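You operate a simulated robot arm through the tools that you are given. There is no shell and no other tool. Be economical: measure what you need, move in short steps, check, and stop when the job is done.

You run a simulated two-armed robot. Do the job below in one go: nothing can be reset, and whatever is moved stays where it is left.

TASK
Wipe up the spill on the trolley deck with the rag there and put it back.

It is judged by the outcome, as a careful person would: the job done as asked, and still so three seconds after it is handed in. It fails if anything else is knocked over, pushed out of place, dropped, spilled or broken.

THE ROBOT
Two 7-joint arms with two-finger parallel grippers on one trunk, on a base that drives. Base frame: it is fixed to the floor where the robot stands at the start and does not move with it; the origin is under the middle of the robot, x ahead of it, y to its left, z up. Readings come in mm, rad, newtons and seconds.
The left shoulder is at the start at [205, 158, 1030], the right one opposite. With the tool pointing down near the work surface each hand reaches from about 100 to 840 mm from the robot's upright axis, wherever it stands, measured 20 degrees to its own side. Payload 4.4 kg a hand.
Tool frame (each hand has its own): the origin (TCP) lies between the finger pads and is the grasp point; the fingertips stand 23 mm ahead of it; z points along the fingers, y is the line along which they close. Largest opening 94 mm; finger width 38, thickness 10; the body of the gripper, 54 by 96 mm, starts 39 mm behind the TCP.
Orientation is that of the tool frame in the base frame, as a unit quaternion [w, x, y, z]. With the fingers straight down and closing along the base's y, the tool's x points along the base's -x, its y along +y and its z along -z.

THE INTERFACE
- The arms move only by the tool apply_moves. It takes "left_deltas", "right_deltas" or both (then of equal length, played together; a hand with none holds still); each is a list of rows, each an object (a shift or turn left out is 0, a gripper value left out holds the last) with "claw": the gripper command, from -1 (shut) to 1 (fully open), values between in proportion; "delta_pos": the shift along the tool's x, y, z in mm, a list of three; "rot": the turn, a rotation vector about the tool's x, y, z in rad, a list of three. In form: [{"claw": claw, "delta_pos": [x, y, z], "rot": [rx, ry, rz]}, ...]. A call has 1 to 20 rows; each row shifts and turns the commanded pose from where the row before left it, along the tool's axes as they then stand. Rows are played at 5 a second. More than 50 mm and 0.15 rad between two rows, or a gripper value outside its range, and nothing of the call is played. A pose out of reach is approached as far as the arm can. The call stops where the force on the tool passes 40 N (or 10 N more than at its start, if that is more) or the arm is blocked; 0.2 s more then pass. The fingers move at their own pace (about 72 mm/s each) and stop on an object; they squeeze with about 24 N. The grip force told is the motor's: it shows also when the fingers shut on nothing. Time passes only in rows, and 0.2 s behind the last, so rows that do not move let the fingers close. The reply holds the time, the measured pose of the TCP, the force on the tool along the base axes, the opening and the grip force, in the units named above and with some noise, with the torque about the TCP (base axes, N m) and any sound that the robot's microphone picked up.
- Cameras (640 x 400 px; columns grow to the right, rows downward): "scene" is now at [315, -0.9, 1124.6]; the picture's right is [0.13, -0.99, -0.01], its down [-0.92, -0.11, -0.38] and it looks along [0.38, 0.06, -0.93] (base axes); focal length 256 px, centre (320, 200). "left" rides on the left gripper at [86, -16, -74] in its tool frame; the picture's right is [0.18, 0.98, 0.00], its down [-0.58, 0.11, -0.81] and it looks along [-0.79, 0.15, 0.59] (tool axes); focal length 243 px, centre (320, 200). "right" rides on the right gripper at [86, 16, -75] in its tool frame; the picture's right is [-0.18, 0.98, 0.00], its down [-0.58, -0.11, -0.81] and it looks along [-0.79, -0.15, 0.59] (tool axes); focal length 243 px, centre (320, 200). There is no depth. A picture from a camera that has moved, and an enlarged one, comes with that camera's place and axes in the base frame and with its lens. The place of the scene camera against the robot may be out by one fixed shift of up to 25 mm in any direction.
- camera(camera): a new picture of that camera. It takes no simulated time.
- move_column(by): slides the trunk up (or, below 0, down) by that many mm; the arms and the scene camera ride with it, the base frame stays. It gives what a move gives, with no picture.
- drive_base(legs): drives the robot by 1 to 6 legs, each [ahead, left, turn to the left] in mm, mm and rad, along the robot's own axes; the way and the turn of a leg run together, so that a leg with both is an arc; at most 1500 mm and 3.142 rad a leg. The arms and the cameras ride along, it lands a little off, and it stops where it bumps. It gives what a move gives.
- turn_head(pan, tilt): turns the head with the scene camera to pan (to the left, within 1.396 rad either way) and tilt (down, from -0.506 to 1.204), counted from straight ahead of the robot. It gives what a move gives.
- inspect(camera, box): a new picture of the part [left, top, right, bottom] of that camera's present view, enlarged. It takes no simulated time.
- hand_in(): hands the job in; it is judged then, once.

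Go step by step. Nothing tells you exact positions but the pictures and the camera data: compare them with the known pose of the tool, close in by small moves and look again before you grip or let go. The budget is 120 turns and 108 pictures, counting those below and the enlarged ones. Unless the task says otherwise, let go and move clear before handing in, and close with one line.

The tools are called after ">>>" as a command line: name --argument value ..., lists and objects as JSON in quotes. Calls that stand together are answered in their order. apply_moves: Moves the arms, as the interface text tells. Its arguments: {"type":"object","properties":{"left_deltas":{"type":"array","items":{"type":"object","properties":{"claw":{"type":"number"},"delta_pos":{"type":"array","items":{"type":"number"}},"rot":{"type":"array","items":{"type":"number"}}}}},"right_deltas":{"type":"array","items":{"type":"object","properties":{"claw":{"type":"number"},"delta_pos":{"type":"array","items":{"type":"number"}},"rot":{"type":"array","items":{"type":"number"}}}}}},"required":[]} The other tools are called the same way: move_column (by) slides the trunk up or down; drive_base (legs) drives the base; turn_head (pan, tilt) turns the head that bears the scene camera; camera (camera) takes a picture; inspect (camera, box) takes an enlarged picture of a part of a camera's view; hand_in () hands the job in.

At the start:

```text
time_s: 0.0
left_tcp_pos: [520.6, 195.8, 614.4]
left_ee_rot: [0.014, -0.001, 1.0, 0.014]
left_contact_force: [-0.4, 0.0, -0.2]
left_ft_torque: [0.0, -0.01, -0.03]
left_finger_gap: 94.1
left_finger_force: 0.0
right_tcp_pos: [533.1, -286.8, 626.5]
right_ee_rot: [0.021, 0.0, 1.0, 0.007]
right_contact_force: [-0.3, 0.2, -0.9]
right_ft_torque: [0.01, 0.0, -0.03]
right_finger_gap: 93.5
right_finger_force: 0.0
trunk travel left (down, up): [-39.0, 349.0]
robot x, y, heading: [0.2, 1.0, 0.001]
head pan, tilt: [0.129, 1.201]
```

scene: 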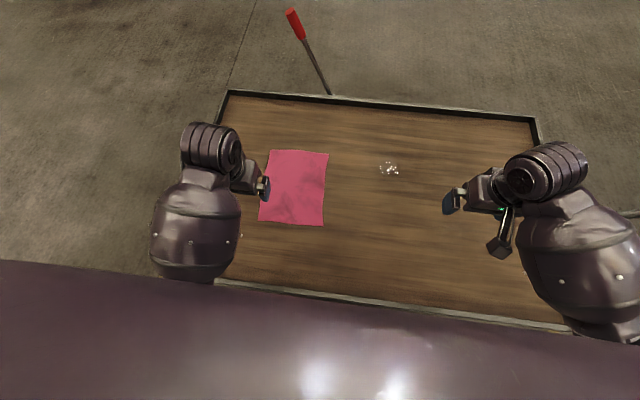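
right: 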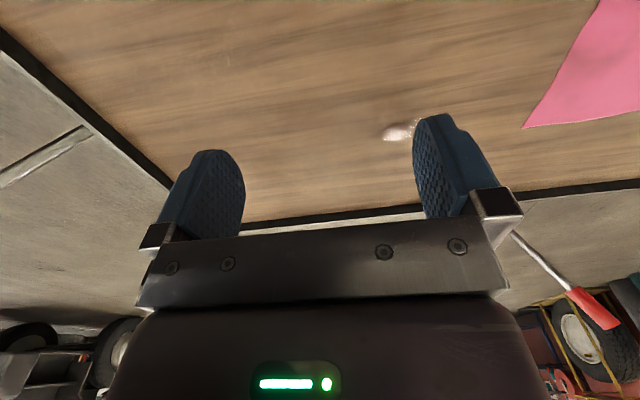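
left: 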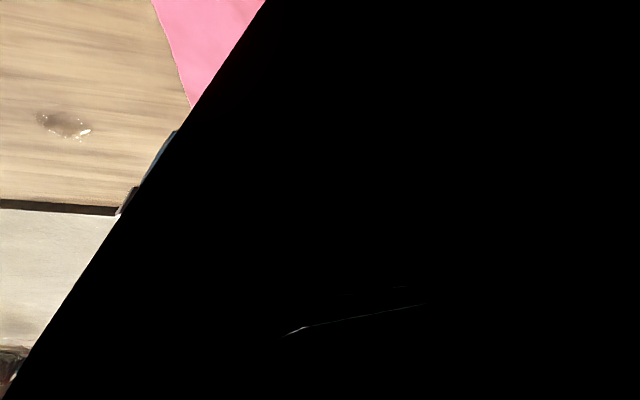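

The pink rag lies flat on the deck at about x 545–830, y 30–250. The spill is near (787, -175), and by triangulation the deck is at z≈325. I'll look closer before I move anything.

>>> inspect --camera "scene" --box '[240, 130, 440, 255]'

>>> inspect --camera "scene" --box '[420, 130, 620, 255]'

```text
3.20 times, centred on (340, 192) of scene
camera zoom: at [315.0, -0.9, 1124.6], right [0.13, -0.99, -0.01], down [-0.92, -0.11, -0.38], along [0.38, 0.06, -0.93], focal length 820 px, centre (256, 224)
```

zoom: 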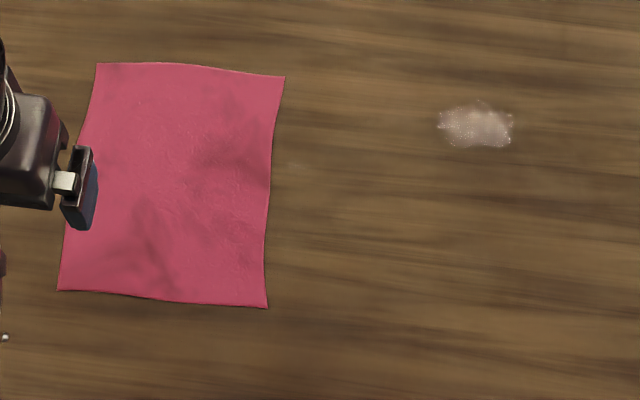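

```text
3.20 times, centred on (520, 192) of scene
camera zoom: at [315.0, -0.9, 1124.6], right [0.13, -0.99, -0.01], down [-0.92, -0.11, -0.38], along [0.38, 0.06, -0.93], focal length 820 px, centre (-320, 224)
```

zoom: 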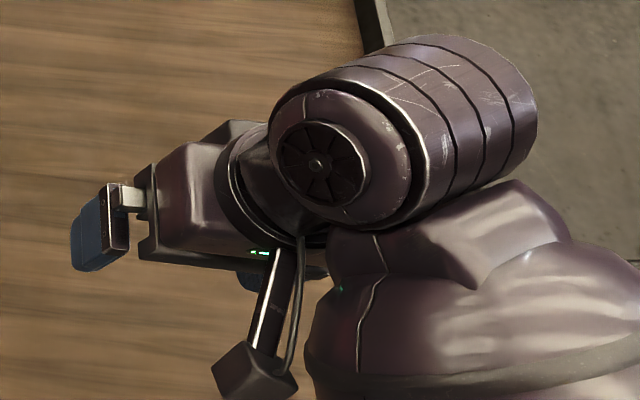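

The spill is a patch about 80 mm wide. The left camera is mostly blocked, so I'll use the right hand and shift the left one aside. First I'll bring the right hand over the rag's right edge.

>>> apply_moves --right_deltas '[{"claw": 1, "delta_pos": [0, 0, 0], "rot": [0.014, 0.042, 0]}, {"delta_pos": [-16, 35, 17]}, {"delta_pos": [-16, 35, 17]}, {"delta_pos": [-16, 35, 17]}, {"delta_pos": [-16, 35, 17]}, {"delta_pos": [-16, 35, 17]}, {"delta_pos": [-16, 35, 17]}, {"delta_pos": [-16, 35, 17]}, {"delta_pos": [-16, 35, 17]}, {"delta_pos": [-16, 35, 17]}, {"delta_pos": [-13, 32, 17]}, {}]' --left_deltas '[{"delta_pos": [0, 30, -10]}, {"delta_pos": [0, 30, -10]}, {"delta_pos": [0, 30, -10]}, {"delta_pos": [0, 30, -10]}, {"delta_pos": [0, 30, -10]}, {}, {}, {}, {}, {}, {}, {}]'

>>> camera --camera "scene"

>>> camera --camera "right"

```text
time_s: 0.6
left_tcp_pos: [508.4, 335.4, 634.7]
left_ee_rot: [-0.001, -0.002, 0.992, 0.128]
left_contact_force: [-0.3, 0.5, 0.1]
left_ft_torque: [-0.03, 0.03, 0.01]
left_finger_gap: 94.1
left_finger_force: 0.0
right_tcp_pos: [544.2, -265.8, 615.1]
right_ee_rot: [-0.001, 0.0, 1.0, -0.002]
right_contact_force: [-1.7, 0.7, 0.4]
right_ft_torque: [-0.02, -0.03, -0.01]
right_finger_gap: 94.1
right_finger_force: 0.0
trunk travel left (down, up): [-39.0, 349.0]
robot x, y, heading: [-1.8, 0.6, 0.004]
head pan, tilt: [0.129, 1.201]
stopped in row 2 (left hand): the arm was blocked; the commanded pose is now the measured one
```

```text
102 pictures are left
camera scene: at [316.4, -0.4, 1124.3], right [0.13, -0.99, -0.01], down [-0.92, -0.11, -0.38], along [0.37, 0.06, -0.93], focal length 256 px, centre (320, 200)
```

scene: 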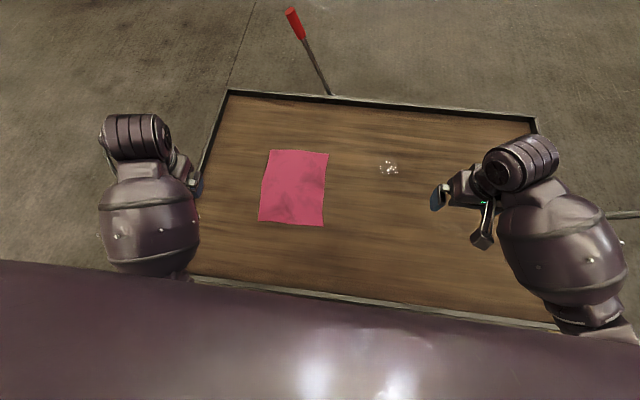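

```text
101 pictures are left
camera right: at [456.6, -250.3, 687.7], right [0.18, 0.98, 0.0], down [0.58, -0.11, 0.8], along [0.79, -0.15, -0.59], focal length 243 px, centre (320, 200)
```

right: 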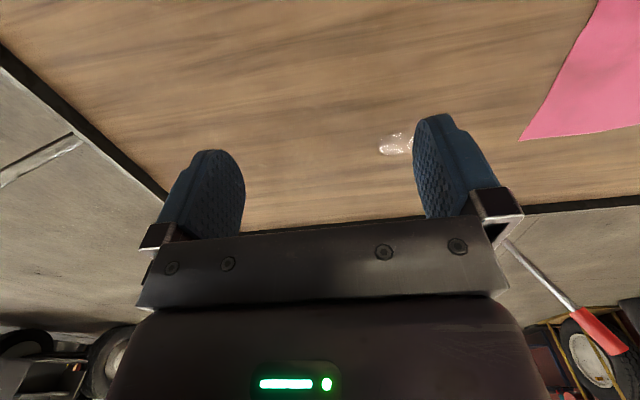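

The left arm hit some limit, but it is clear of the work, so it stays there. The right arm goes on alone.

>>> apply_moves --right_deltas '[{"delta_pos": [-14, 33, 16]}, {"delta_pos": [-14, 33, 16]}, {"delta_pos": [-14, 33, 16]}, {"delta_pos": [-14, 33, 16]}, {"delta_pos": [-14, 33, 16]}, {"delta_pos": [-14, 33, 16]}, {"delta_pos": [-14, 33, 16]}, {"delta_pos": [-14, 33, 16]}, {"delta_pos": [-14, 33, 16]}, {"delta_pos": [-14, 13, 16]}, {}]'

>>> camera --camera "scene"

>>> camera --camera "right"

```text
time_s: 3.2
left_tcp_pos: [509.9, 333.8, 633.8]
left_ee_rot: [-0.002, -0.001, 0.992, 0.129]
left_contact_force: [-0.5, -0.4, 0.0]
left_ft_torque: [-0.02, 0.0, -0.02]
left_finger_gap: 94.2
left_finger_force: 0.1
right_tcp_pos: [683.8, 44.9, 454.3]
right_ee_rot: [-0.002, 0.001, 1.0, 0.0]
right_contact_force: [0.0, -0.7, 0.5]
right_ft_torque: [-0.01, -0.03, 0.01]
right_finger_gap: 93.9
right_finger_force: 0.0
trunk travel left (down, up): [-39.0, 349.0]
robot x, y, heading: [0.6, -4.1, -0.002]
head pan, tilt: [0.129, 1.201]
stopped in row 11 (right hand): the arm was blocked; the commanded pose is now the measured one
```

```text
100 pictures are left
camera scene: at [318.6, -1.3, 1123.7], right [0.13, -0.99, -0.01], down [-0.92, -0.11, -0.38], along [0.37, 0.06, -0.93], focal length 256 px, centre (320, 200)
```

scene: 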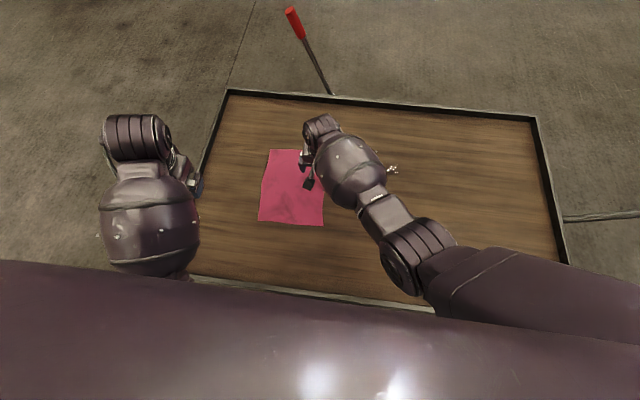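

```text
99 pictures are left
camera right: at [597.0, 60.1, 527.5], right [0.18, 0.98, 0.0], down [0.58, -0.11, 0.8], along [0.79, -0.15, -0.59], focal length 243 px, centre (320, 200)
```

right: 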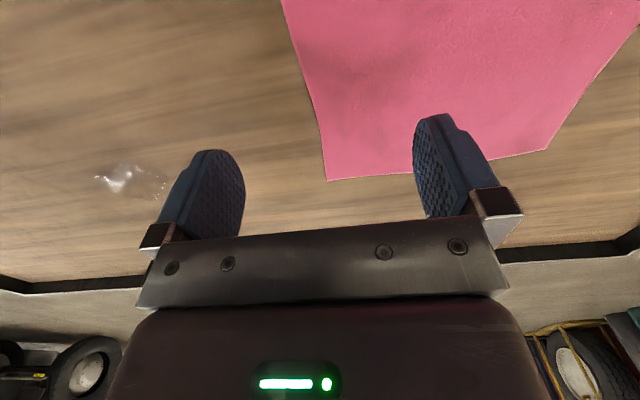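

The rag's right edge is at y≈24 and the fingers straddle it. I'll descend partway, then gently to contact.

>>> apply_moves --right_deltas '[{"delta_pos": [0, 0, 15]}, {"delta_pos": [0, 0, 15]}, {"delta_pos": [0, 0, 15]}, {"delta_pos": [0, 0, 15]}, {"delta_pos": [0, 0, 15]}, {"delta_pos": [0, 0, 5]}]'

>>> camera --camera "right"

```text
time_s: 4.5
left_tcp_pos: [508.8, 334.2, 633.7]
left_ee_rot: [-0.003, 0.0, 0.992, 0.128]
left_contact_force: [0.2, -0.1, 0.4]
left_ft_torque: [0.02, -0.02, 0.01]
left_finger_gap: 93.9
left_finger_force: 0.1
right_tcp_pos: [688.3, 50.0, 384.1]
right_ee_rot: [0.003, -0.002, 1.0, 0.005]
right_contact_force: [-0.1, 1.5, 7.8]
right_ft_torque: [0.41, 0.03, -0.07]
right_finger_gap: 93.8
right_finger_force: 0.0
trunk travel left (down, up): [-39.0, 349.0]
robot x, y, heading: [3.4, 0.4, 0.003]
head pan, tilt: [0.129, 1.201]
stopped in row 6 (right hand): the force on the tool passed its limit at 54 N (the readings are from after the stop); the commanded pose is now the measured one
```

```text
98 pictures are left
camera right: at [600.3, 64.4, 455.7], right [0.18, 0.98, 0.01], down [0.58, -0.11, 0.81], along [0.8, -0.14, -0.59], focal length 243 px, centre (320, 200)
```

right: 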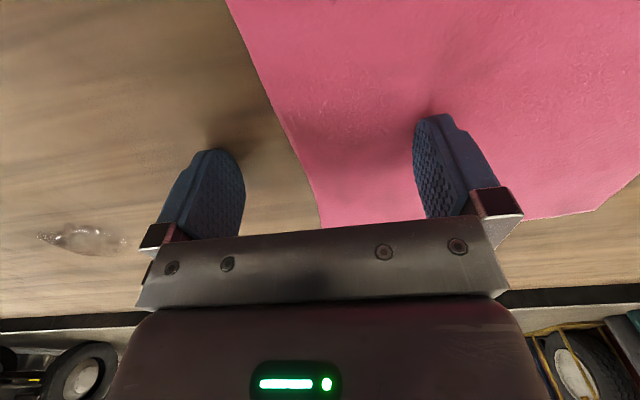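

Contact came at TCP z≈384, on the left finger over the rag, so the deck is at about z≈358. I'll lift a little, shift 10 mm further onto the rag, lower softly and close.

>>> apply_moves --right_deltas '[{"delta_pos": [0, 0, -6]}, {"delta_pos": [0, 10, 0]}, {"delta_pos": [0, 0, 2], "rot": [0, 0, 0]}, {"delta_pos": [0, 0, 2]}, {"delta_pos": [0, 0, 1]}, {}]'

```text
time_s: 6.1
left_tcp_pos: [508.4, 334.4, 633.6]
left_ee_rot: [-0.003, -0.001, 0.992, 0.129]
left_contact_force: [-0.5, 1.2, 0.5]
left_ft_torque: [0.03, -0.01, -0.01]
left_finger_gap: 94.1
left_finger_force: 0.1
right_tcp_pos: [687.9, 56.9, 386.5]
right_ee_rot: [0.002, -0.001, 1.0, 0.003]
right_contact_force: [-0.2, 0.6, 2.2]
right_ft_torque: [0.03, -0.01, 0.05]
right_finger_gap: 94.0
right_finger_force: 0.1
right hand out of reach, approached as far as the arm can: row 5
trunk travel left (down, up): [-39.0, 349.0]
robot x, y, heading: [-0.2, 0.3, -0.004]
head pan, tilt: [0.129, 1.201]
stopped in row 6 (right hand): the arm was blocked; the commanded pose is now the measured one
```

The reply says I'm near the reach limit here. I'll look at the height of the fingers above the rag before I do more.

>>> apply_moves --right_deltas '[{"delta_pos": [0, 0, 2]}, {"delta_pos": [0, 0, 2]}]'

>>> inspect --camera "right" --box '[120, 80, 540, 260]'

>>> camera --camera "scene"

```text
time_s: 6.9
left_tcp_pos: [510.0, 333.9, 633.1]
left_ee_rot: [-0.004, 0.0, 0.992, 0.129]
left_contact_force: [0.2, -0.3, 0.3]
left_ft_torque: [0.0, 0.03, -0.01]
left_finger_gap: 94.0
left_finger_force: 0.1
right_tcp_pos: [685.6, 55.4, 383.8]
right_ee_rot: [0.0, -0.001, 1.0, 0.004]
right_contact_force: [-0.3, -0.6, 0.4]
right_ft_torque: [0.01, 0.0, 0.01]
right_finger_gap: 94.2
right_finger_force: 0.2
trunk travel left (down, up): [-39.0, 349.0]
robot x, y, heading: [-3.7, 0.1, -0.0]
head pan, tilt: [0.129, 1.201]
stopped in row 2 (right hand): the arm was blocked; the commanded pose is now the measured one
```

```text
1.52 times, centred on (330, 170) of right
camera zoom: at [598.7, 70.2, 457.0], right [0.18, 0.98, 0.01], down [0.58, -0.11, 0.81], along [0.79, -0.14, -0.59], focal length 370 px, centre (305, 246)
```

zoom: 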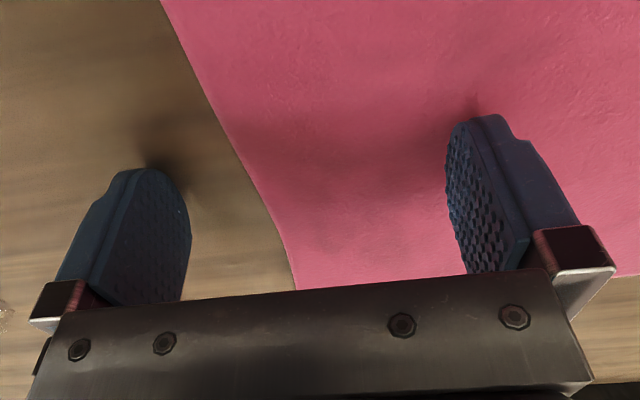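

```text
96 pictures are left
camera scene: at [319.2, -1.7, 1123.5], right [0.13, -0.99, -0.01], down [-0.92, -0.11, -0.38], along [0.37, 0.06, -0.93], focal length 256 px, centre (320, 200)
```

scene: 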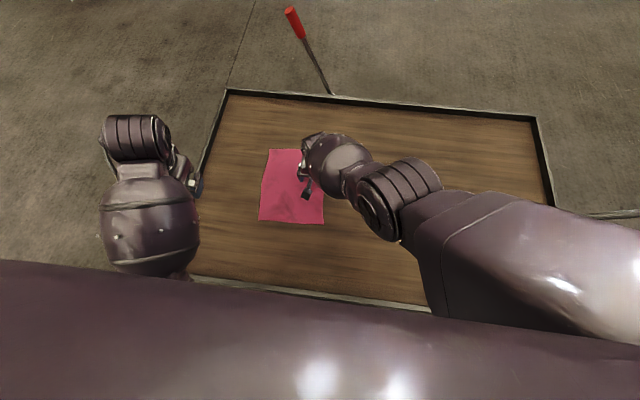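

Shadows show the tips nearly at the surface. I'll step down in small increments.

>>> apply_moves --right_deltas '[{"delta_pos": [0, 0, 2]}, {"delta_pos": [0, 0, 2]}, {"delta_pos": [0, 0, 2]}]'

```text
time_s: 7.9
left_tcp_pos: [510.3, 335.9, 634.1]
left_ee_rot: [-0.003, -0.002, 0.992, 0.129]
left_contact_force: [-0.1, -1.5, -0.6]
left_ft_torque: [-0.02, -0.01, 0.01]
left_finger_gap: 94.0
left_finger_force: 0.0
right_tcp_pos: [686.4, 55.3, 383.8]
right_ee_rot: [0.002, -0.002, 1.0, 0.005]
right_contact_force: [-0.3, 0.1, 2.5]
right_ft_torque: [0.09, -0.03, 0.03]
right_finger_gap: 93.9
right_finger_force: 0.0
right hand out of reach, approached as far as the arm can: row 3
trunk travel left (down, up): [-39.0, 349.0]
robot x, y, heading: [3.2, -0.1, 0.001]
head pan, tilt: [0.129, 1.201]
stopped in row 3 (right hand): the arm was blocked; the commanded pose is now the measured one
```

Light contact is confirmed by force on the left finger, so this is the surface. I'll close on the rag.

>>> apply_moves --right_deltas '[{"claw": -1, "delta_pos": [0, 0, 1]}, {}, {}, {}, {}, {}]'

>>> camera --camera "right"

```text
time_s: 9.5
left_tcp_pos: [509.7, 334.8, 633.5]
left_ee_rot: [-0.004, -0.001, 0.992, 0.13]
left_contact_force: [-0.8, 0.1, 0.0]
left_ft_torque: [0.0, 0.01, 0.0]
left_finger_gap: 93.9
left_finger_force: 0.0
right_tcp_pos: [687.7, 55.9, 384.5]
right_ee_rot: [0.004, -0.002, 1.0, 0.004]
right_contact_force: [-1.5, 0.1, 4.1]
right_ft_torque: [0.0, 0.07, 0.01]
right_finger_gap: 3.4
right_finger_force: 24.1
trunk travel left (down, up): [-39.0, 349.0]
robot x, y, heading: [0.4, 3.3, 0.0]
head pan, tilt: [0.129, 1.201]
stopped in row 6 (right hand): the arm was blocked; the commanded pose is now the measured one
```

```text
95 pictures are left
camera right: at [599.0, 70.0, 456.0], right [0.18, 0.98, 0.01], down [0.57, -0.11, 0.81], along [0.8, -0.14, -0.59], focal length 243 px, centre (320, 200)
```

right: 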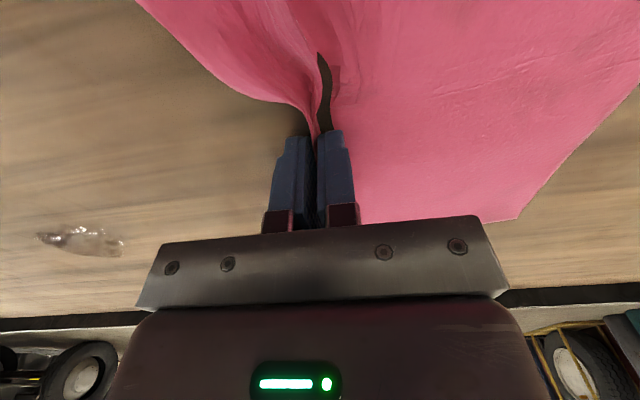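

The rag is pinched (3.4 mm, 24 N) and the spill is at about (755, -165). I'll raise slightly and drag the rag toward it.

>>> apply_moves --right_deltas '[{"delta_pos": [0, 0, -6]}, {"delta_pos": [-10, -20, 0]}, {"delta_pos": [-10, -20, 0]}, {"delta_pos": [-10, -20, 0]}, {"delta_pos": [-10, -20, 0]}, {"delta_pos": [-10, -20, 0]}, {"delta_pos": [-10, -20, 0]}, {"delta_pos": [-8, -20, 0]}, {}]'

>>> camera --camera "right"

>>> camera --camera "scene"

```text
time_s: 11.7
left_tcp_pos: [509.1, 335.4, 632.3]
left_ee_rot: [-0.004, -0.002, 0.992, 0.129]
left_contact_force: [-0.2, 0.3, -0.3]
left_ft_torque: [0.02, 0.01, 0.03]
left_finger_gap: 94.0
left_finger_force: 0.1
right_tcp_pos: [754.1, -86.1, 386.7]
right_ee_rot: [0.003, -0.003, 1.0, 0.004]
right_contact_force: [-0.8, 0.3, 0.3]
right_ft_torque: [-0.02, 0.02, -0.01]
right_finger_gap: 3.8
right_finger_force: 23.6
trunk travel left (down, up): [-39.0, 349.0]
robot x, y, heading: [-3.8, 2.1, -0.001]
head pan, tilt: [0.129, 1.201]
stopped in row 9 (right hand): the arm was blocked; the commanded pose is now the measured one
```

```text
94 pictures are left
camera right: at [666.8, -70.7, 459.3], right [0.18, 0.98, 0.01], down [0.58, -0.11, 0.81], along [0.8, -0.14, -0.59], focal length 243 px, centre (320, 200)
```

right: 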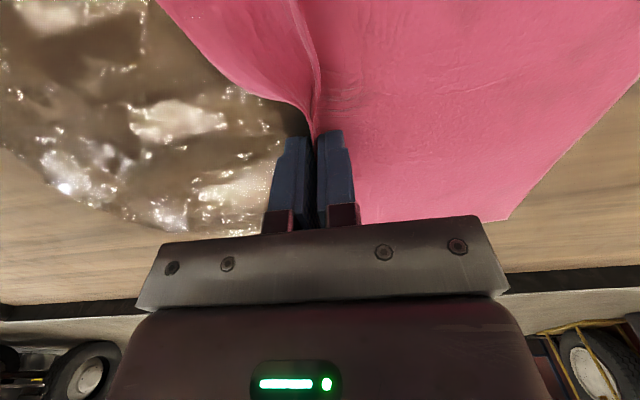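

```text
93 pictures are left
camera scene: at [319.4, -1.5, 1123.5], right [0.13, -0.99, -0.01], down [-0.92, -0.11, -0.38], along [0.37, 0.06, -0.93], focal length 256 px, centre (320, 200)
```

scene: 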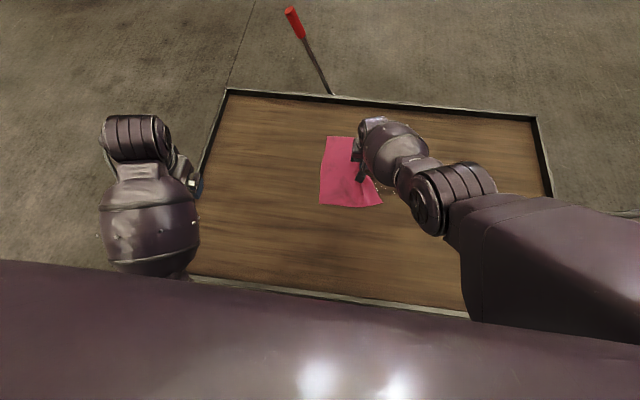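

The rag came along flat. The spill now looks larger in the wrist view, so I'll check its extent from the scene camera.

>>> inspect --camera "scene" --box '[310, 110, 470, 210]'

>>> inspect --camera "right" --box '[0, 0, 400, 250]'

```text
4.00 times, centred on (390, 160) of scene
camera zoom: at [319.4, -1.5, 1123.5], right [0.13, -0.99, -0.01], down [-0.92, -0.11, -0.38], along [0.37, 0.06, -0.93], focal length 1025 px, centre (40, 360)
```

zoom: 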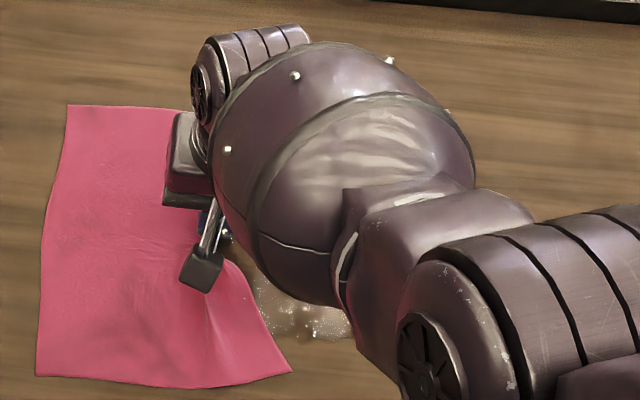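

```text
1.60 times, centred on (200, 125) of right
camera zoom: at [666.8, -70.7, 459.3], right [0.18, 0.98, 0.01], down [0.58, -0.11, 0.81], along [0.8, -0.14, -0.59], focal length 388 px, centre (512, 320)
```

zoom: 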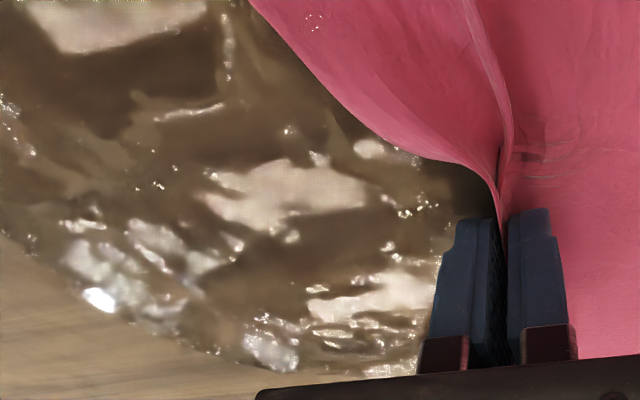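

The puddle covers roughly x 670–815, y -255 to -118. I'll sweep the rag across it at surface height, so its body passes over the whole puddle.

>>> apply_moves --right_deltas '[{"delta_pos": [0, 0, 3]}, {"delta_pos": [0, -20, 0]}, {"delta_pos": [0, -20, 0]}, {"delta_pos": [0, -20, 0]}, {"delta_pos": [0, -20, 0]}, {"delta_pos": [0, -20, 0]}, {"delta_pos": [0, -20, 0]}, {"delta_pos": [0, -20, 0]}, {"delta_pos": [0, -20, 0]}, {"delta_pos": [0, -20, 0]}, {}]'

>>> camera --camera "right"

>>> camera --camera "scene"

```text
time_s: 14.1
left_tcp_pos: [506.7, 335.7, 633.0]
left_ee_rot: [-0.003, -0.001, 0.992, 0.128]
left_contact_force: [-0.1, -0.5, 0.2]
left_ft_torque: [0.03, 0.01, -0.01]
left_finger_gap: 93.9
left_finger_force: 0.2
right_tcp_pos: [754.9, -265.1, 384.8]
right_ee_rot: [0.005, -0.002, 1.0, 0.004]
right_contact_force: [1.1, 6.8, 26.6]
right_ft_torque: [0.24, 0.27, -0.09]
right_finger_gap: 3.5
right_finger_force: 24.3
trunk travel left (down, up): [-39.0, 349.0]
robot x, y, heading: [-3.1, 1.1, 0.003]
head pan, tilt: [0.129, 1.201]
```

```text
90 pictures are left
camera right: at [667.0, -250.5, 455.6], right [0.18, 0.98, 0.01], down [0.57, -0.11, 0.81], along [0.8, -0.14, -0.58], focal length 243 px, centre (320, 200)
```

right: 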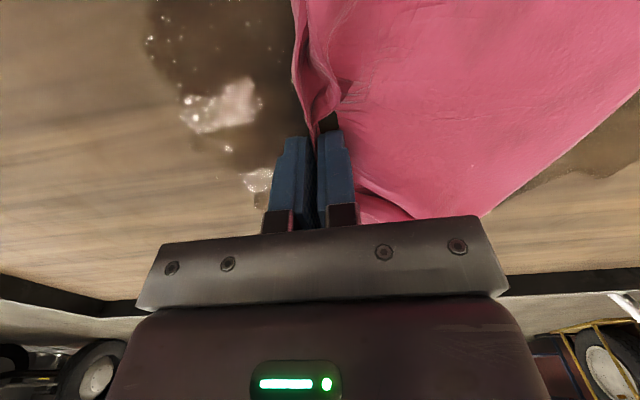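

```text
89 pictures are left
camera scene: at [318.4, -0.7, 1123.9], right [0.13, -0.99, -0.01], down [-0.92, -0.12, -0.38], along [0.37, 0.06, -0.93], focal length 256 px, centre (320, 200)
```

scene: 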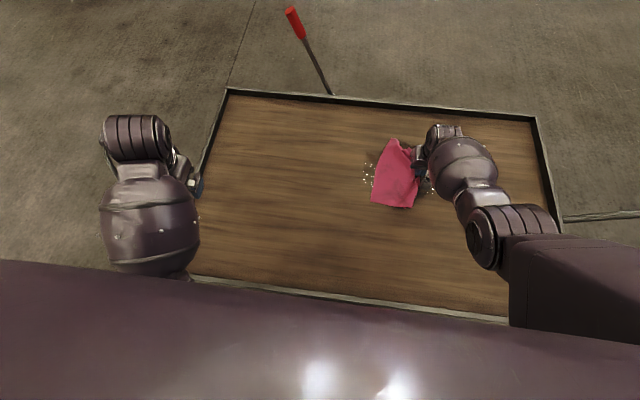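

I'll check what is left on both sides of the rag.

>>> inspect --camera "scene" --box '[320, 110, 480, 210]'

>>> inspect --camera "right" --box '[100, 0, 640, 260]'

```text
4.00 times, centred on (400, 160) of scene
camera zoom: at [318.4, -0.7, 1123.9], right [0.13, -0.99, -0.01], down [-0.92, -0.12, -0.38], along [0.37, 0.06, -0.93], focal length 1025 px, centre (0, 360)
```

zoom: 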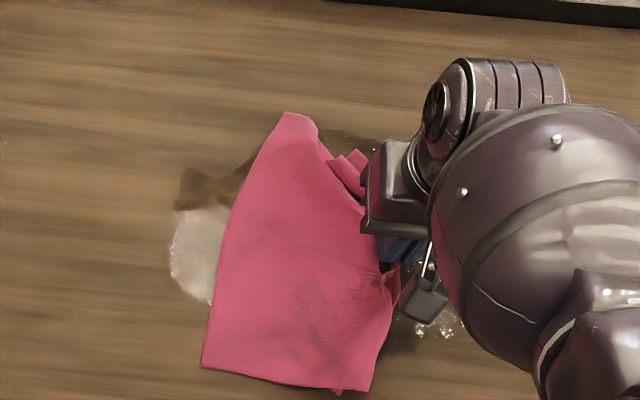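

```text
1.19 times, centred on (370, 130) of right
camera zoom: at [667.0, -250.5, 455.6], right [0.18, 0.98, 0.01], down [0.57, -0.11, 0.81], along [0.8, -0.14, -0.58], focal length 288 px, centre (261, 283)
```

zoom: 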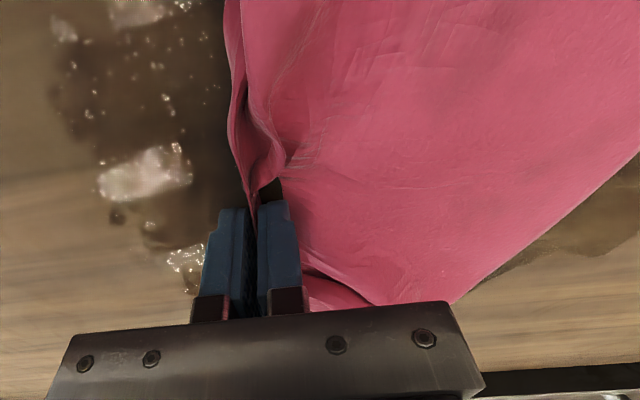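

The liquid has smeared to both sides, roughly y -310 to -115, so more strokes are needed. I'll lift the rag to see the remaining film and then wipe from right to left.

>>> apply_moves --right_deltas '[{"delta_pos": [0, 0, -30]}, {"delta_pos": [0, 0, -40]}, {"delta_pos": [0, 0, -40]}, {"delta_pos": [0, 0, -40]}, {"delta_pos": [0, 0, -40]}, {"delta_pos": [0, -30, -30]}, {"delta_pos": [0, -40, 0]}, {"delta_pos": [0, -40, 0]}, {"delta_pos": [0, -40, 0]}, {}]'

>>> camera --camera "right"

>>> inspect --camera "scene" --box '[310, 90, 550, 240]'

```text
time_s: 16.5
left_tcp_pos: [507.1, 334.2, 633.4]
left_ee_rot: [-0.005, -0.002, 0.992, 0.129]
left_contact_force: [-0.3, 0.0, 0.1]
left_ft_torque: [0.0, -0.02, 0.01]
left_finger_gap: 93.9
left_finger_force: 0.1
right_tcp_pos: [751.0, -416.4, 602.7]
right_ee_rot: [0.004, -0.001, 1.0, 0.005]
right_contact_force: [0.4, -0.6, -0.4]
right_ft_torque: [0.02, 0.0, 0.03]
right_finger_gap: 3.6
right_finger_force: 24.0
trunk travel left (down, up): [-39.0, 349.0]
robot x, y, heading: [1.1, -2.6, 0.004]
head pan, tilt: [0.129, 1.201]
stopped in row 10 (right hand): the arm was blocked; the commanded pose is now the measured one
```

```text
86 pictures are left
camera right: at [663.4, -403.0, 674.4], right [0.18, 0.98, 0.01], down [0.58, -0.11, 0.81], along [0.8, -0.14, -0.59], focal length 243 px, centre (320, 200)
```

right: 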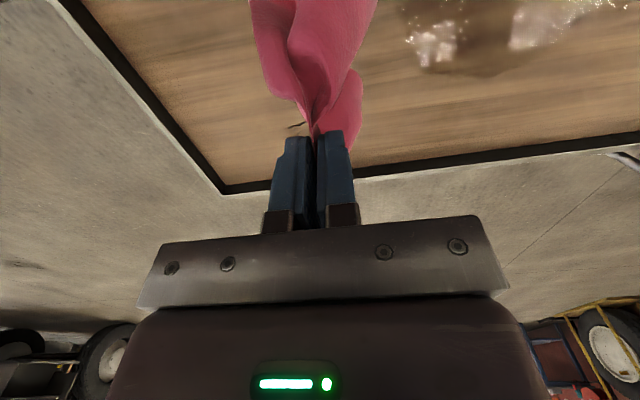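

```text
2.67 times, centred on (430, 165) of scene
camera zoom: at [319.4, -1.5, 1123.5], right [0.13, -0.99, -0.01], down [-0.92, -0.11, -0.38], along [0.37, 0.06, -0.93], focal length 683 px, centre (27, 293)
```

zoom: 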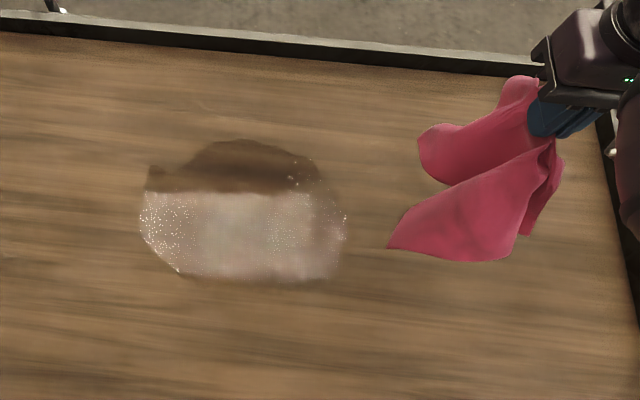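

The puddle has grown, either because the stroke smeared it or because it spreads with time. I'll hold still briefly to tell which.

>>> apply_moves --right_deltas '[{}, {}, {}, {}, {}, {}, {}, {}]'

>>> inspect --camera "scene" --box '[310, 90, 550, 240]'

```text
time_s: 18.5
left_tcp_pos: [507.9, 336.0, 633.1]
left_ee_rot: [-0.005, -0.001, 0.992, 0.128]
left_contact_force: [-0.5, -0.7, 0.1]
left_ft_torque: [-0.01, 0.0, -0.01]
left_finger_gap: 94.3
left_finger_force: 0.1
right_tcp_pos: [751.1, -418.2, 600.6]
right_ee_rot: [0.003, -0.002, 1.0, 0.005]
right_contact_force: [0.6, 0.0, 0.1]
right_ft_torque: [0.0, -0.04, 0.0]
right_finger_gap: 3.3
right_finger_force: 24.4
trunk travel left (down, up): [-39.0, 349.0]
robot x, y, heading: [2.0, 1.5, 0.004]
head pan, tilt: [0.129, 1.201]
stopped in row 8 (right hand): the arm was blocked; the commanded pose is now the measured one
```

```text
2.67 times, centred on (430, 165) of scene
camera zoom: at [319.4, -1.5, 1123.5], right [0.13, -0.99, -0.01], down [-0.92, -0.11, -0.38], along [0.37, 0.06, -0.93], focal length 683 px, centre (27, 293)
```

zoom: 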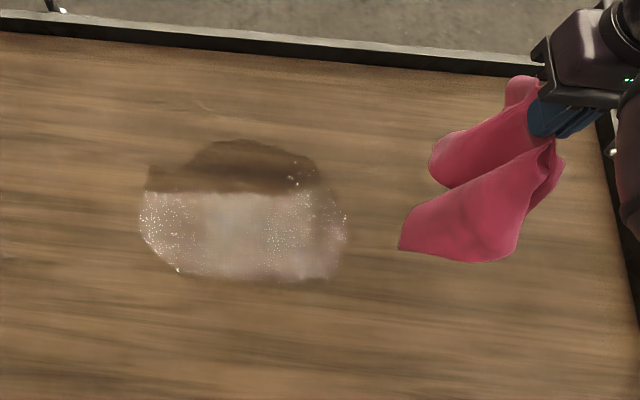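

It isn't spreading by itself, and it now covers about x 670–875, y -335 to -80. I'll lay the rag down over it from right to left, press to soak, and then look.

>>> apply_moves --right_deltas '[{"delta_pos": [-10, 35, 0]}, {"delta_pos": [-10, 35, 10]}, {"delta_pos": [0, 10, 20]}, {"delta_pos": [0, 15, 20]}, {"delta_pos": [0, 18, 20]}, {"delta_pos": [0, 20, 20]}, {"delta_pos": [0, 20, 20]}, {"delta_pos": [0, 20, 20]}, {"delta_pos": [0, 20, 20]}, {"delta_pos": [0, 20, 20]}, {"delta_pos": [0, 20, 20]}, {"delta_pos": [0, 20, 15]}, {"delta_pos": [0, 10, 8]}, {}, {}]'

>>> camera --camera "right"

>>> inspect --camera "scene" --box '[310, 90, 550, 240]'

```text
time_s: 21.9
left_tcp_pos: [508.3, 335.2, 632.6]
left_ee_rot: [-0.005, -0.001, 0.992, 0.129]
left_contact_force: [0.3, -0.1, 0.2]
left_ft_torque: [0.0, 0.0, 0.0]
left_finger_gap: 94.1
left_finger_force: 0.1
right_tcp_pos: [772.1, -152.6, 392.8]
right_ee_rot: [0.004, -0.002, 1.0, 0.004]
right_contact_force: [-0.2, -0.5, 0.3]
right_ft_torque: [-0.01, -0.02, -0.02]
right_finger_gap: 3.6
right_finger_force: 23.7
trunk travel left (down, up): [-39.0, 349.0]
robot x, y, heading: [-1.1, 0.6, -0.001]
head pan, tilt: [0.129, 1.201]
stopped in row 15 (right hand): the arm was blocked; the commanded pose is now the measured one
```

```text
83 pictures are left
camera right: at [684.7, -137.8, 466.3], right [0.18, 0.98, 0.01], down [0.58, -0.11, 0.81], along [0.8, -0.14, -0.59], focal length 243 px, centre (320, 200)
```

right: 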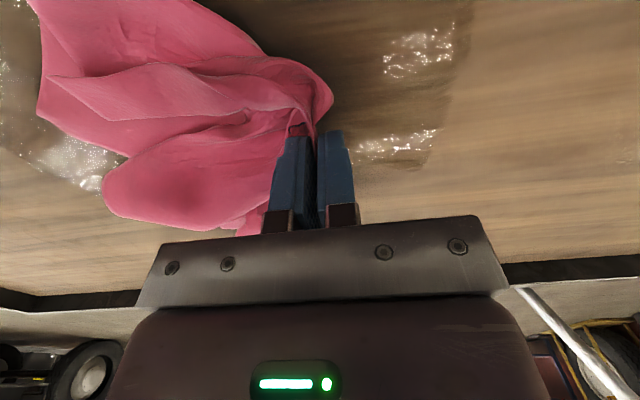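

```text
2.67 times, centred on (430, 165) of scene
camera zoom: at [319.4, -1.5, 1123.5], right [0.13, -0.99, -0.01], down [-0.92, -0.11, -0.38], along [0.37, 0.06, -0.93], focal length 683 px, centre (27, 293)
```

zoom: 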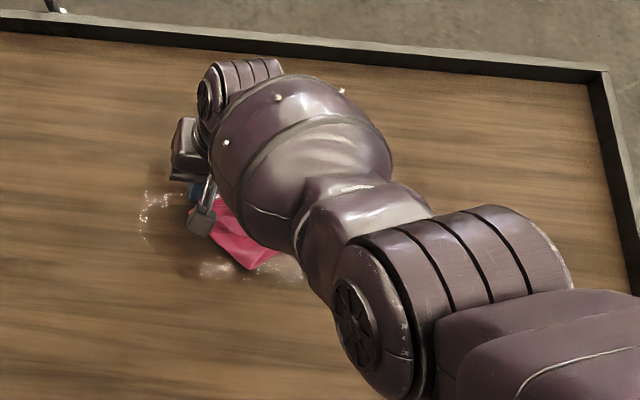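

The rag is laid in folds over the middle of the puddle. I'll press to contact, rub in short strokes, then lift to check progress.

>>> apply_moves --right_deltas '[{"delta_pos": [0, 0, 5]}, {"delta_pos": [0, 0, 3]}, {}, {"delta_pos": [0, 15, 0]}, {"delta_pos": [0, 15, 0]}, {"delta_pos": [0, 15, 0]}, {"delta_pos": [15, 10, 0]}, {"delta_pos": [15, 0, 0]}, {"delta_pos": [15, -10, 0]}, {"delta_pos": [0, -15, 0]}, {"delta_pos": [0, -15, 0]}, {"delta_pos": [0, -15, 0]}, {"delta_pos": [0, -15, 0]}, {"delta_pos": [0, -15, 0]}, {}]'

>>> camera --camera "right"

```text
time_s: 25.3
left_tcp_pos: [507.2, 336.6, 631.9]
left_ee_rot: [-0.004, -0.002, 0.992, 0.129]
left_contact_force: [0.6, 0.2, -0.1]
left_ft_torque: [0.01, -0.03, -0.02]
left_finger_gap: 93.9
left_finger_force: 0.1
right_tcp_pos: [724.8, -184.3, 386.0]
right_ee_rot: [0.004, -0.002, 1.0, 0.005]
right_contact_force: [0.4, -0.3, 0.4]
right_ft_torque: [-0.02, -0.01, -0.02]
right_finger_gap: 3.3
right_finger_force: 24.3
right hand out of reach, approached as far as the arm can: row 5
trunk travel left (down, up): [-39.0, 349.0]
robot x, y, heading: [1.7, 3.7, -0.001]
head pan, tilt: [0.129, 1.201]
stopped in row 15 (right hand): the arm was blocked; the commanded pose is now the measured one
```

```text
81 pictures are left
camera right: at [638.3, -169.0, 459.4], right [0.18, 0.98, 0.01], down [0.58, -0.11, 0.81], along [0.8, -0.14, -0.59], focal length 243 px, centre (320, 200)
```

right: 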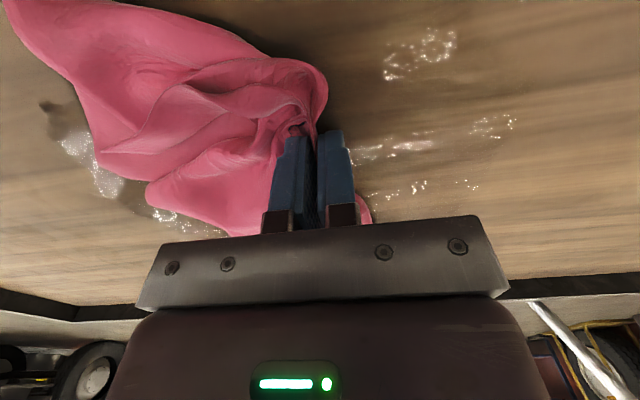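

The film is getting thinner, so rubbing works. I'll continue with a systematic raster over the whole area.

>>> apply_moves --right_deltas '[{"delta_pos": [0, 0, 2]}, {"delta_pos": [-20, -10, 0]}, {"delta_pos": [-25, -10, 0]}, {"delta_pos": [-25, -10, 0]}, {"delta_pos": [-25, -10, 0]}, {"delta_pos": [-20, -20, 0]}, {"delta_pos": [0, -25, 0]}, {"delta_pos": [0, -25, 0]}, {"delta_pos": [10, -25, 0]}, {"delta_pos": [25, 0, 0]}, {"delta_pos": [20, 15, 0]}, {"delta_pos": [0, 25, 0]}, {"delta_pos": [0, 25, 0]}, {"delta_pos": [0, 25, 0]}, {"delta_pos": [0, 25, 0]}, {"delta_pos": [0, 25, 0]}, {"delta_pos": [0, 25, 0]}, {"delta_pos": [0, 25, 0]}, {"delta_pos": [0, 25, 0]}, {}]'

>>> camera --camera "right"

>>> inspect --camera "scene" --box '[310, 90, 550, 240]'

```text
time_s: 29.7
left_tcp_pos: [507.8, 336.0, 632.9]
left_ee_rot: [-0.005, -0.001, 0.992, 0.128]
left_contact_force: [0.2, -0.1, 0.1]
left_ft_torque: [0.02, -0.03, 0.01]
left_finger_gap: 94.1
left_finger_force: 0.2
right_tcp_pos: [768.2, -103.7, 392.4]
right_ee_rot: [0.003, -0.002, 1.0, 0.003]
right_contact_force: [0.1, -0.2, -0.2]
right_ft_torque: [-0.04, -0.02, -0.01]
right_finger_gap: 3.6
right_finger_force: 23.3
right hand out of reach, approached as far as the arm can: row 4, 5, 6, 8, 9, 10, 11, 19
trunk travel left (down, up): [-39.0, 349.0]
robot x, y, heading: [1.0, 0.2, 0.0]
head pan, tilt: [0.129, 1.201]
stopped in row 20 (right hand): the arm was blocked; the commanded pose is now the measured one
```

```text
80 pictures are left
camera right: at [680.0, -90.1, 465.2], right [0.18, 0.98, 0.01], down [0.58, -0.11, 0.81], along [0.8, -0.14, -0.59], focal length 243 px, centre (320, 200)
```

right: 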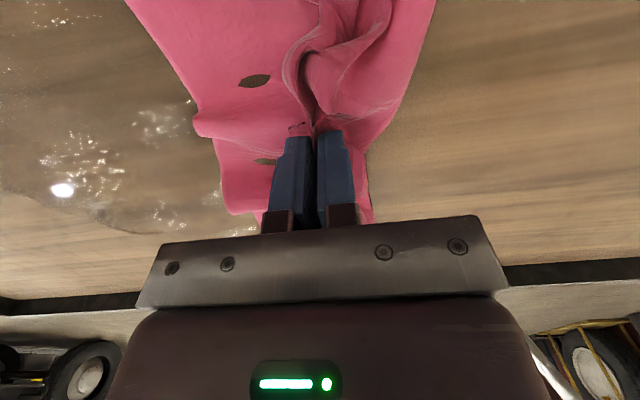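

```text
2.67 times, centred on (430, 165) of scene
camera zoom: at [319.4, -1.4, 1123.5], right [0.13, -0.99, -0.01], down [-0.92, -0.11, -0.38], along [0.37, 0.06, -0.93], focal length 683 px, centre (27, 293)
```

zoom: 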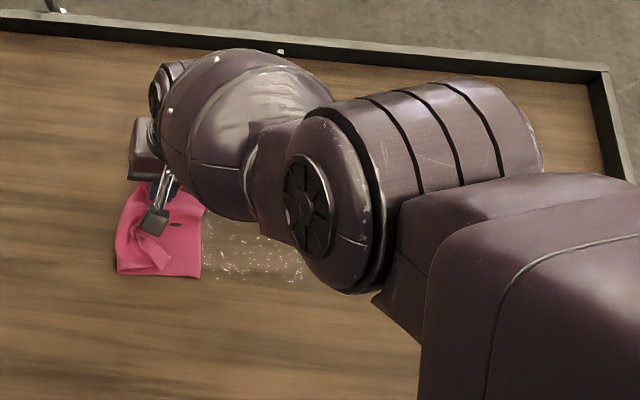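

I'll lift the rag clear to the right and look at what remains.

>>> apply_moves --right_deltas '[{"delta_pos": [0, 0, -40]}, {"delta_pos": [0, 0, -45]}, {"delta_pos": [0, 0, -45]}, {"delta_pos": [0, 0, -45]}, {"delta_pos": [0, -10, -40]}, {"delta_pos": [0, -45, 0]}, {"delta_pos": [0, -45, 0]}, {"delta_pos": [0, -45, 0]}, {"delta_pos": [0, -45, 0]}, {"delta_pos": [0, -45, 0]}, {"delta_pos": [0, -45, 0]}, {"delta_pos": [0, -40, 0]}, {}]'

>>> inspect --camera "scene" --box '[310, 90, 550, 240]'

```text
time_s: 32.7
left_tcp_pos: [508.4, 335.5, 632.4]
left_ee_rot: [-0.005, -0.001, 0.992, 0.129]
left_contact_force: [0.0, 0.1, 0.8]
left_ft_torque: [0.02, 0.0, -0.01]
left_finger_gap: 94.1
left_finger_force: 0.1
right_tcp_pos: [868.1, -393.5, 535.0]
right_ee_rot: [0.003, -0.002, 1.0, 0.006]
right_contact_force: [-0.5, 0.5, 0.0]
right_ft_torque: [-0.03, 0.0, -0.03]
right_finger_gap: 3.4
right_finger_force: 24.0
right hand out of reach, approached as far as the arm can: row 1, 2, 3, 4, 5, 6, 7, 8, 11, 12
trunk travel left (down, up): [-39.0, 349.0]
robot x, y, heading: [1.3, -1.0, -0.0]
head pan, tilt: [0.129, 1.201]
stopped in row 13 (right hand): the arm was blocked; the commanded pose is now the measured one
```

```text
2.67 times, centred on (430, 165) of scene
camera zoom: at [319.4, -1.3, 1123.5], right [0.13, -0.99, -0.01], down [-0.92, -0.11, -0.38], along [0.37, 0.06, -0.93], focal length 683 px, centre (27, 293)
```

zoom: 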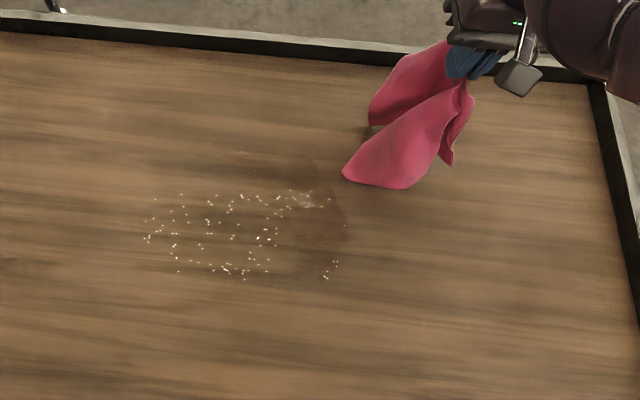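

Most of it is gone. A faint film is left around x 680–800, y -330 to -80, strongest near (790, -290). I'll lay the rag down again and rub.

>>> apply_moves --right_deltas '[{"delta_pos": [30, 10, 0]}, {"delta_pos": [30, 10, 0]}, {"delta_pos": [30, 10, 10]}, {"delta_pos": [0, 10, 20]}, {"delta_pos": [0, 10, 20]}, {"delta_pos": [0, 10, 20]}, {"delta_pos": [0, 10, 20]}, {"delta_pos": [0, 10, 20]}, {"delta_pos": [0, 10, 20]}, {"delta_pos": [0, 10, 15]}, {"delta_pos": [0, 0, 3]}, {}]'

>>> camera --camera "right"

```text
time_s: 35.5
left_tcp_pos: [506.8, 336.7, 632.3]
left_ee_rot: [-0.006, -0.002, 0.992, 0.128]
left_contact_force: [-0.6, 0.6, -0.1]
left_ft_torque: [0.01, 0.01, 0.01]
left_finger_gap: 94.1
left_finger_force: 0.1
right_tcp_pos: [785.5, -290.6, 391.0]
right_ee_rot: [0.003, -0.001, 1.0, 0.004]
right_contact_force: [0.0, 0.0, 1.0]
right_ft_torque: [0.0, -0.03, 0.04]
right_finger_gap: 3.3
right_finger_force: 23.5
right hand out of reach, approached as far as the arm can: row 1, 2, 3, 4, 5, 6, 7, 8, 9, 10
trunk travel left (down, up): [-39.0, 349.0]
robot x, y, heading: [1.3, 2.3, 0.002]
head pan, tilt: [0.129, 1.201]
stopped in row 12 (right hand): the arm was blocked; the commanded pose is now the measured one
```

```text
77 pictures are left
camera right: at [698.3, -277.3, 463.6], right [0.18, 0.98, 0.01], down [0.58, -0.11, 0.81], along [0.8, -0.14, -0.59], focal length 243 px, centre (320, 200)
```

right: 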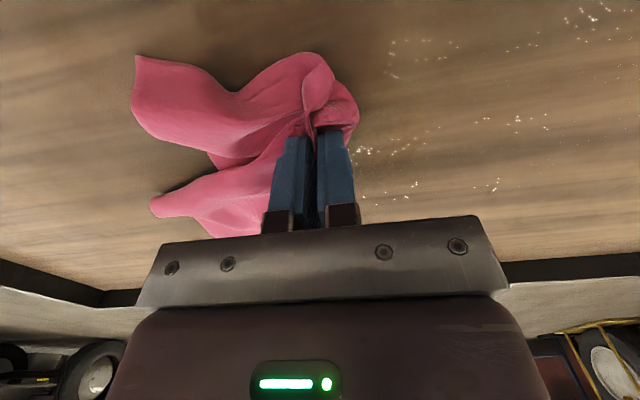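

Now I'll sweep left across the remainder, then come back right along a nearer line.

>>> apply_moves --right_deltas '[{"delta_pos": [0, 0, 6]}, {"delta_pos": [0, -10, 0]}, {"delta_pos": [0, -10, 0]}, {"delta_pos": [0, 20, 0]}, {"delta_pos": [0, 25, 0]}, {"delta_pos": [0, 25, 0]}, {"delta_pos": [0, 25, 0]}, {"delta_pos": [0, 25, 0]}, {"delta_pos": [0, 25, 0]}, {"delta_pos": [0, 25, 0]}, {"delta_pos": [0, 25, 0]}, {"delta_pos": [0, 25, 0]}, {"delta_pos": [0, 20, 0]}, {"delta_pos": [20, 0, 0]}, {"delta_pos": [20, 0, 0]}, {}]'

>>> camera --camera "right"

```text
time_s: 39.1
left_tcp_pos: [507.7, 334.7, 632.3]
left_ee_rot: [-0.005, 0.0, 0.992, 0.128]
left_contact_force: [0.1, -0.7, 0.4]
left_ft_torque: [-0.03, 0.01, -0.01]
left_finger_gap: 94.3
left_finger_force: 0.0
right_tcp_pos: [750.6, -69.3, 385.8]
right_ee_rot: [0.005, -0.002, 1.0, 0.004]
right_contact_force: [-1.1, -0.6, 8.2]
right_ft_torque: [-0.06, 0.06, -0.01]
right_finger_gap: 3.5
right_finger_force: 24.1
right hand out of reach, approached as far as the arm can: row 1, 10, 12, 14, 15
trunk travel left (down, up): [-39.0, 349.0]
robot x, y, heading: [-0.0, -1.8, -0.001]
head pan, tilt: [0.129, 1.201]
stopped in row 16 (right hand): the arm was blocked; the commanded pose is now the measured one
```

```text
76 pictures are left
camera right: at [661.9, -54.1, 457.9], right [0.18, 0.98, 0.01], down [0.57, -0.11, 0.81], along [0.8, -0.14, -0.58], focal length 243 px, centre (320, 200)
```

right: 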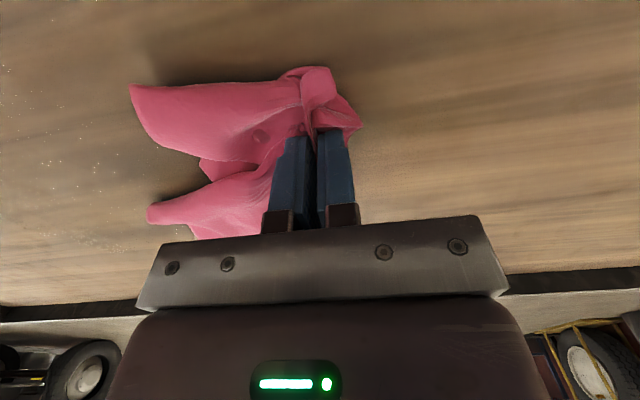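

Only a few specks are left. Next comes a sweep right along x≈730, then back along x≈700.

>>> apply_moves --right_deltas '[{"delta_pos": [15, 0, 1]}, {"delta_pos": [0, -25, 0]}, {"delta_pos": [0, -25, 0]}, {"delta_pos": [0, -25, 0]}, {"delta_pos": [0, -25, 0]}, {"delta_pos": [0, -25, 0]}, {"delta_pos": [0, -25, 0]}, {"delta_pos": [0, -25, 0]}, {"delta_pos": [0, -25, 0]}, {"delta_pos": [0, -25, 0]}, {"delta_pos": [0, -25, 0]}, {"delta_pos": [20, -10, 0]}, {"delta_pos": [20, 0, 0]}, {}]'

>>> apply_moves --right_deltas '[{"delta_pos": [0, 25, 1]}, {"delta_pos": [0, 25, 0]}, {"delta_pos": [0, 25, 0]}, {"delta_pos": [0, 25, 0]}, {"delta_pos": [0, 25, 0]}, {"delta_pos": [0, 25, 0]}, {"delta_pos": [0, 25, 0]}, {"delta_pos": [0, 25, 0]}, {"delta_pos": [0, 25, 0]}, {}]'

>>> camera --camera "right"

>>> inspect --camera "scene" --box '[310, 90, 550, 240]'

```text
time_s: 39.5
left_tcp_pos: [507.5, 334.2, 631.6]
left_ee_rot: [-0.005, -0.001, 0.992, 0.128]
left_contact_force: [0.6, 0.1, -0.6]
left_ft_torque: [0.01, 0.02, -0.01]
left_finger_gap: 94.1
left_finger_force: 0.1
right_tcp_pos: [751.6, -67.5, 386.4]
right_ee_rot: [0.011, -0.002, 1.0, 0.003]
right_contact_force: [-3.0, -2.2, 15.4]
right_ft_torque: [-0.14, 0.17, 0.01]
right_finger_gap: 3.5
right_finger_force: 24.1
right hand out of reach, approached as far as the arm can: row 1
trunk travel left (down, up): [-39.0, 349.0]
robot x, y, heading: [-2.2, -0.9, -0.003]
head pan, tilt: [0.129, 1.201]
stopped in row 1 (right hand): the force on the tool passed its limit at 50 N (the readings are from after the stop); the commanded pose is now the measured one
```

```text
time_s: 41.9
left_tcp_pos: [507.4, 333.7, 631.5]
left_ee_rot: [-0.006, 0.0, 0.992, 0.128]
left_contact_force: [0.1, -0.9, -0.3]
left_ft_torque: [0.02, -0.03, 0.01]
left_finger_gap: 94.0
left_finger_force: 0.0
right_tcp_pos: [693.3, 119.3, 435.8]
right_ee_rot: [0.011, -0.001, 1.0, 0.004]
right_contact_force: [-0.1, 0.8, -0.6]
right_ft_torque: [0.01, 0.0, -0.02]
right_finger_gap: 3.6
right_finger_force: 24.1
right hand out of reach, approached as far as the arm can: row 1, 2, 3, 4, 5, 6, 7, 8, 9
trunk travel left (down, up): [-39.0, 349.0]
robot x, y, heading: [0.8, 1.1, 0.001]
head pan, tilt: [0.129, 1.201]
stopped in row 10 (right hand): the arm was blocked; the commanded pose is now the measured one
```

```text
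75 pictures are left
camera right: at [604.6, 133.1, 507.1], right [0.18, 0.98, 0.01], down [0.57, -0.11, 0.82], along [0.81, -0.14, -0.58], focal length 243 px, centre (320, 200)
```

right: 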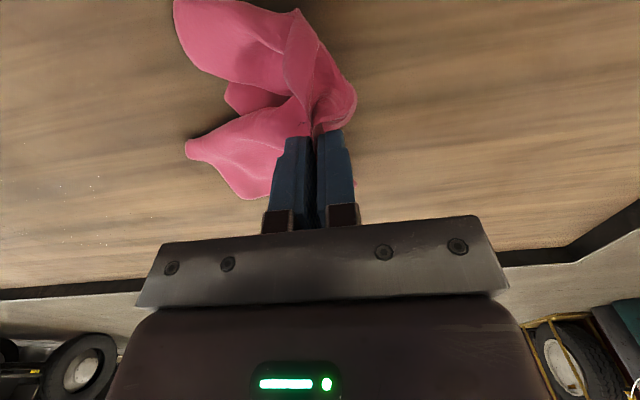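

```text
2.67 times, centred on (430, 165) of scene
camera zoom: at [319.6, -1.8, 1123.4], right [0.13, -0.99, -0.01], down [-0.92, -0.11, -0.38], along [0.37, 0.06, -0.93], focal length 683 px, centre (27, 293)
```

zoom: 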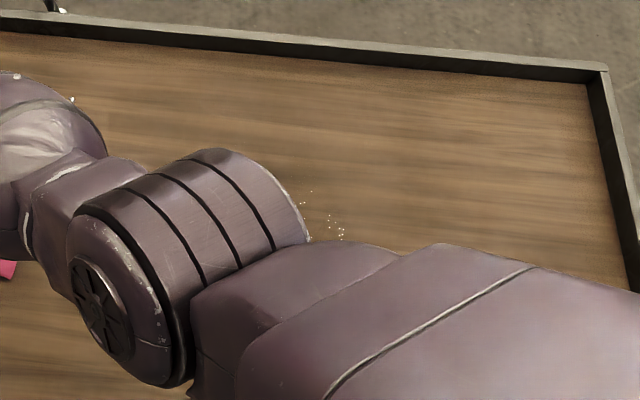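

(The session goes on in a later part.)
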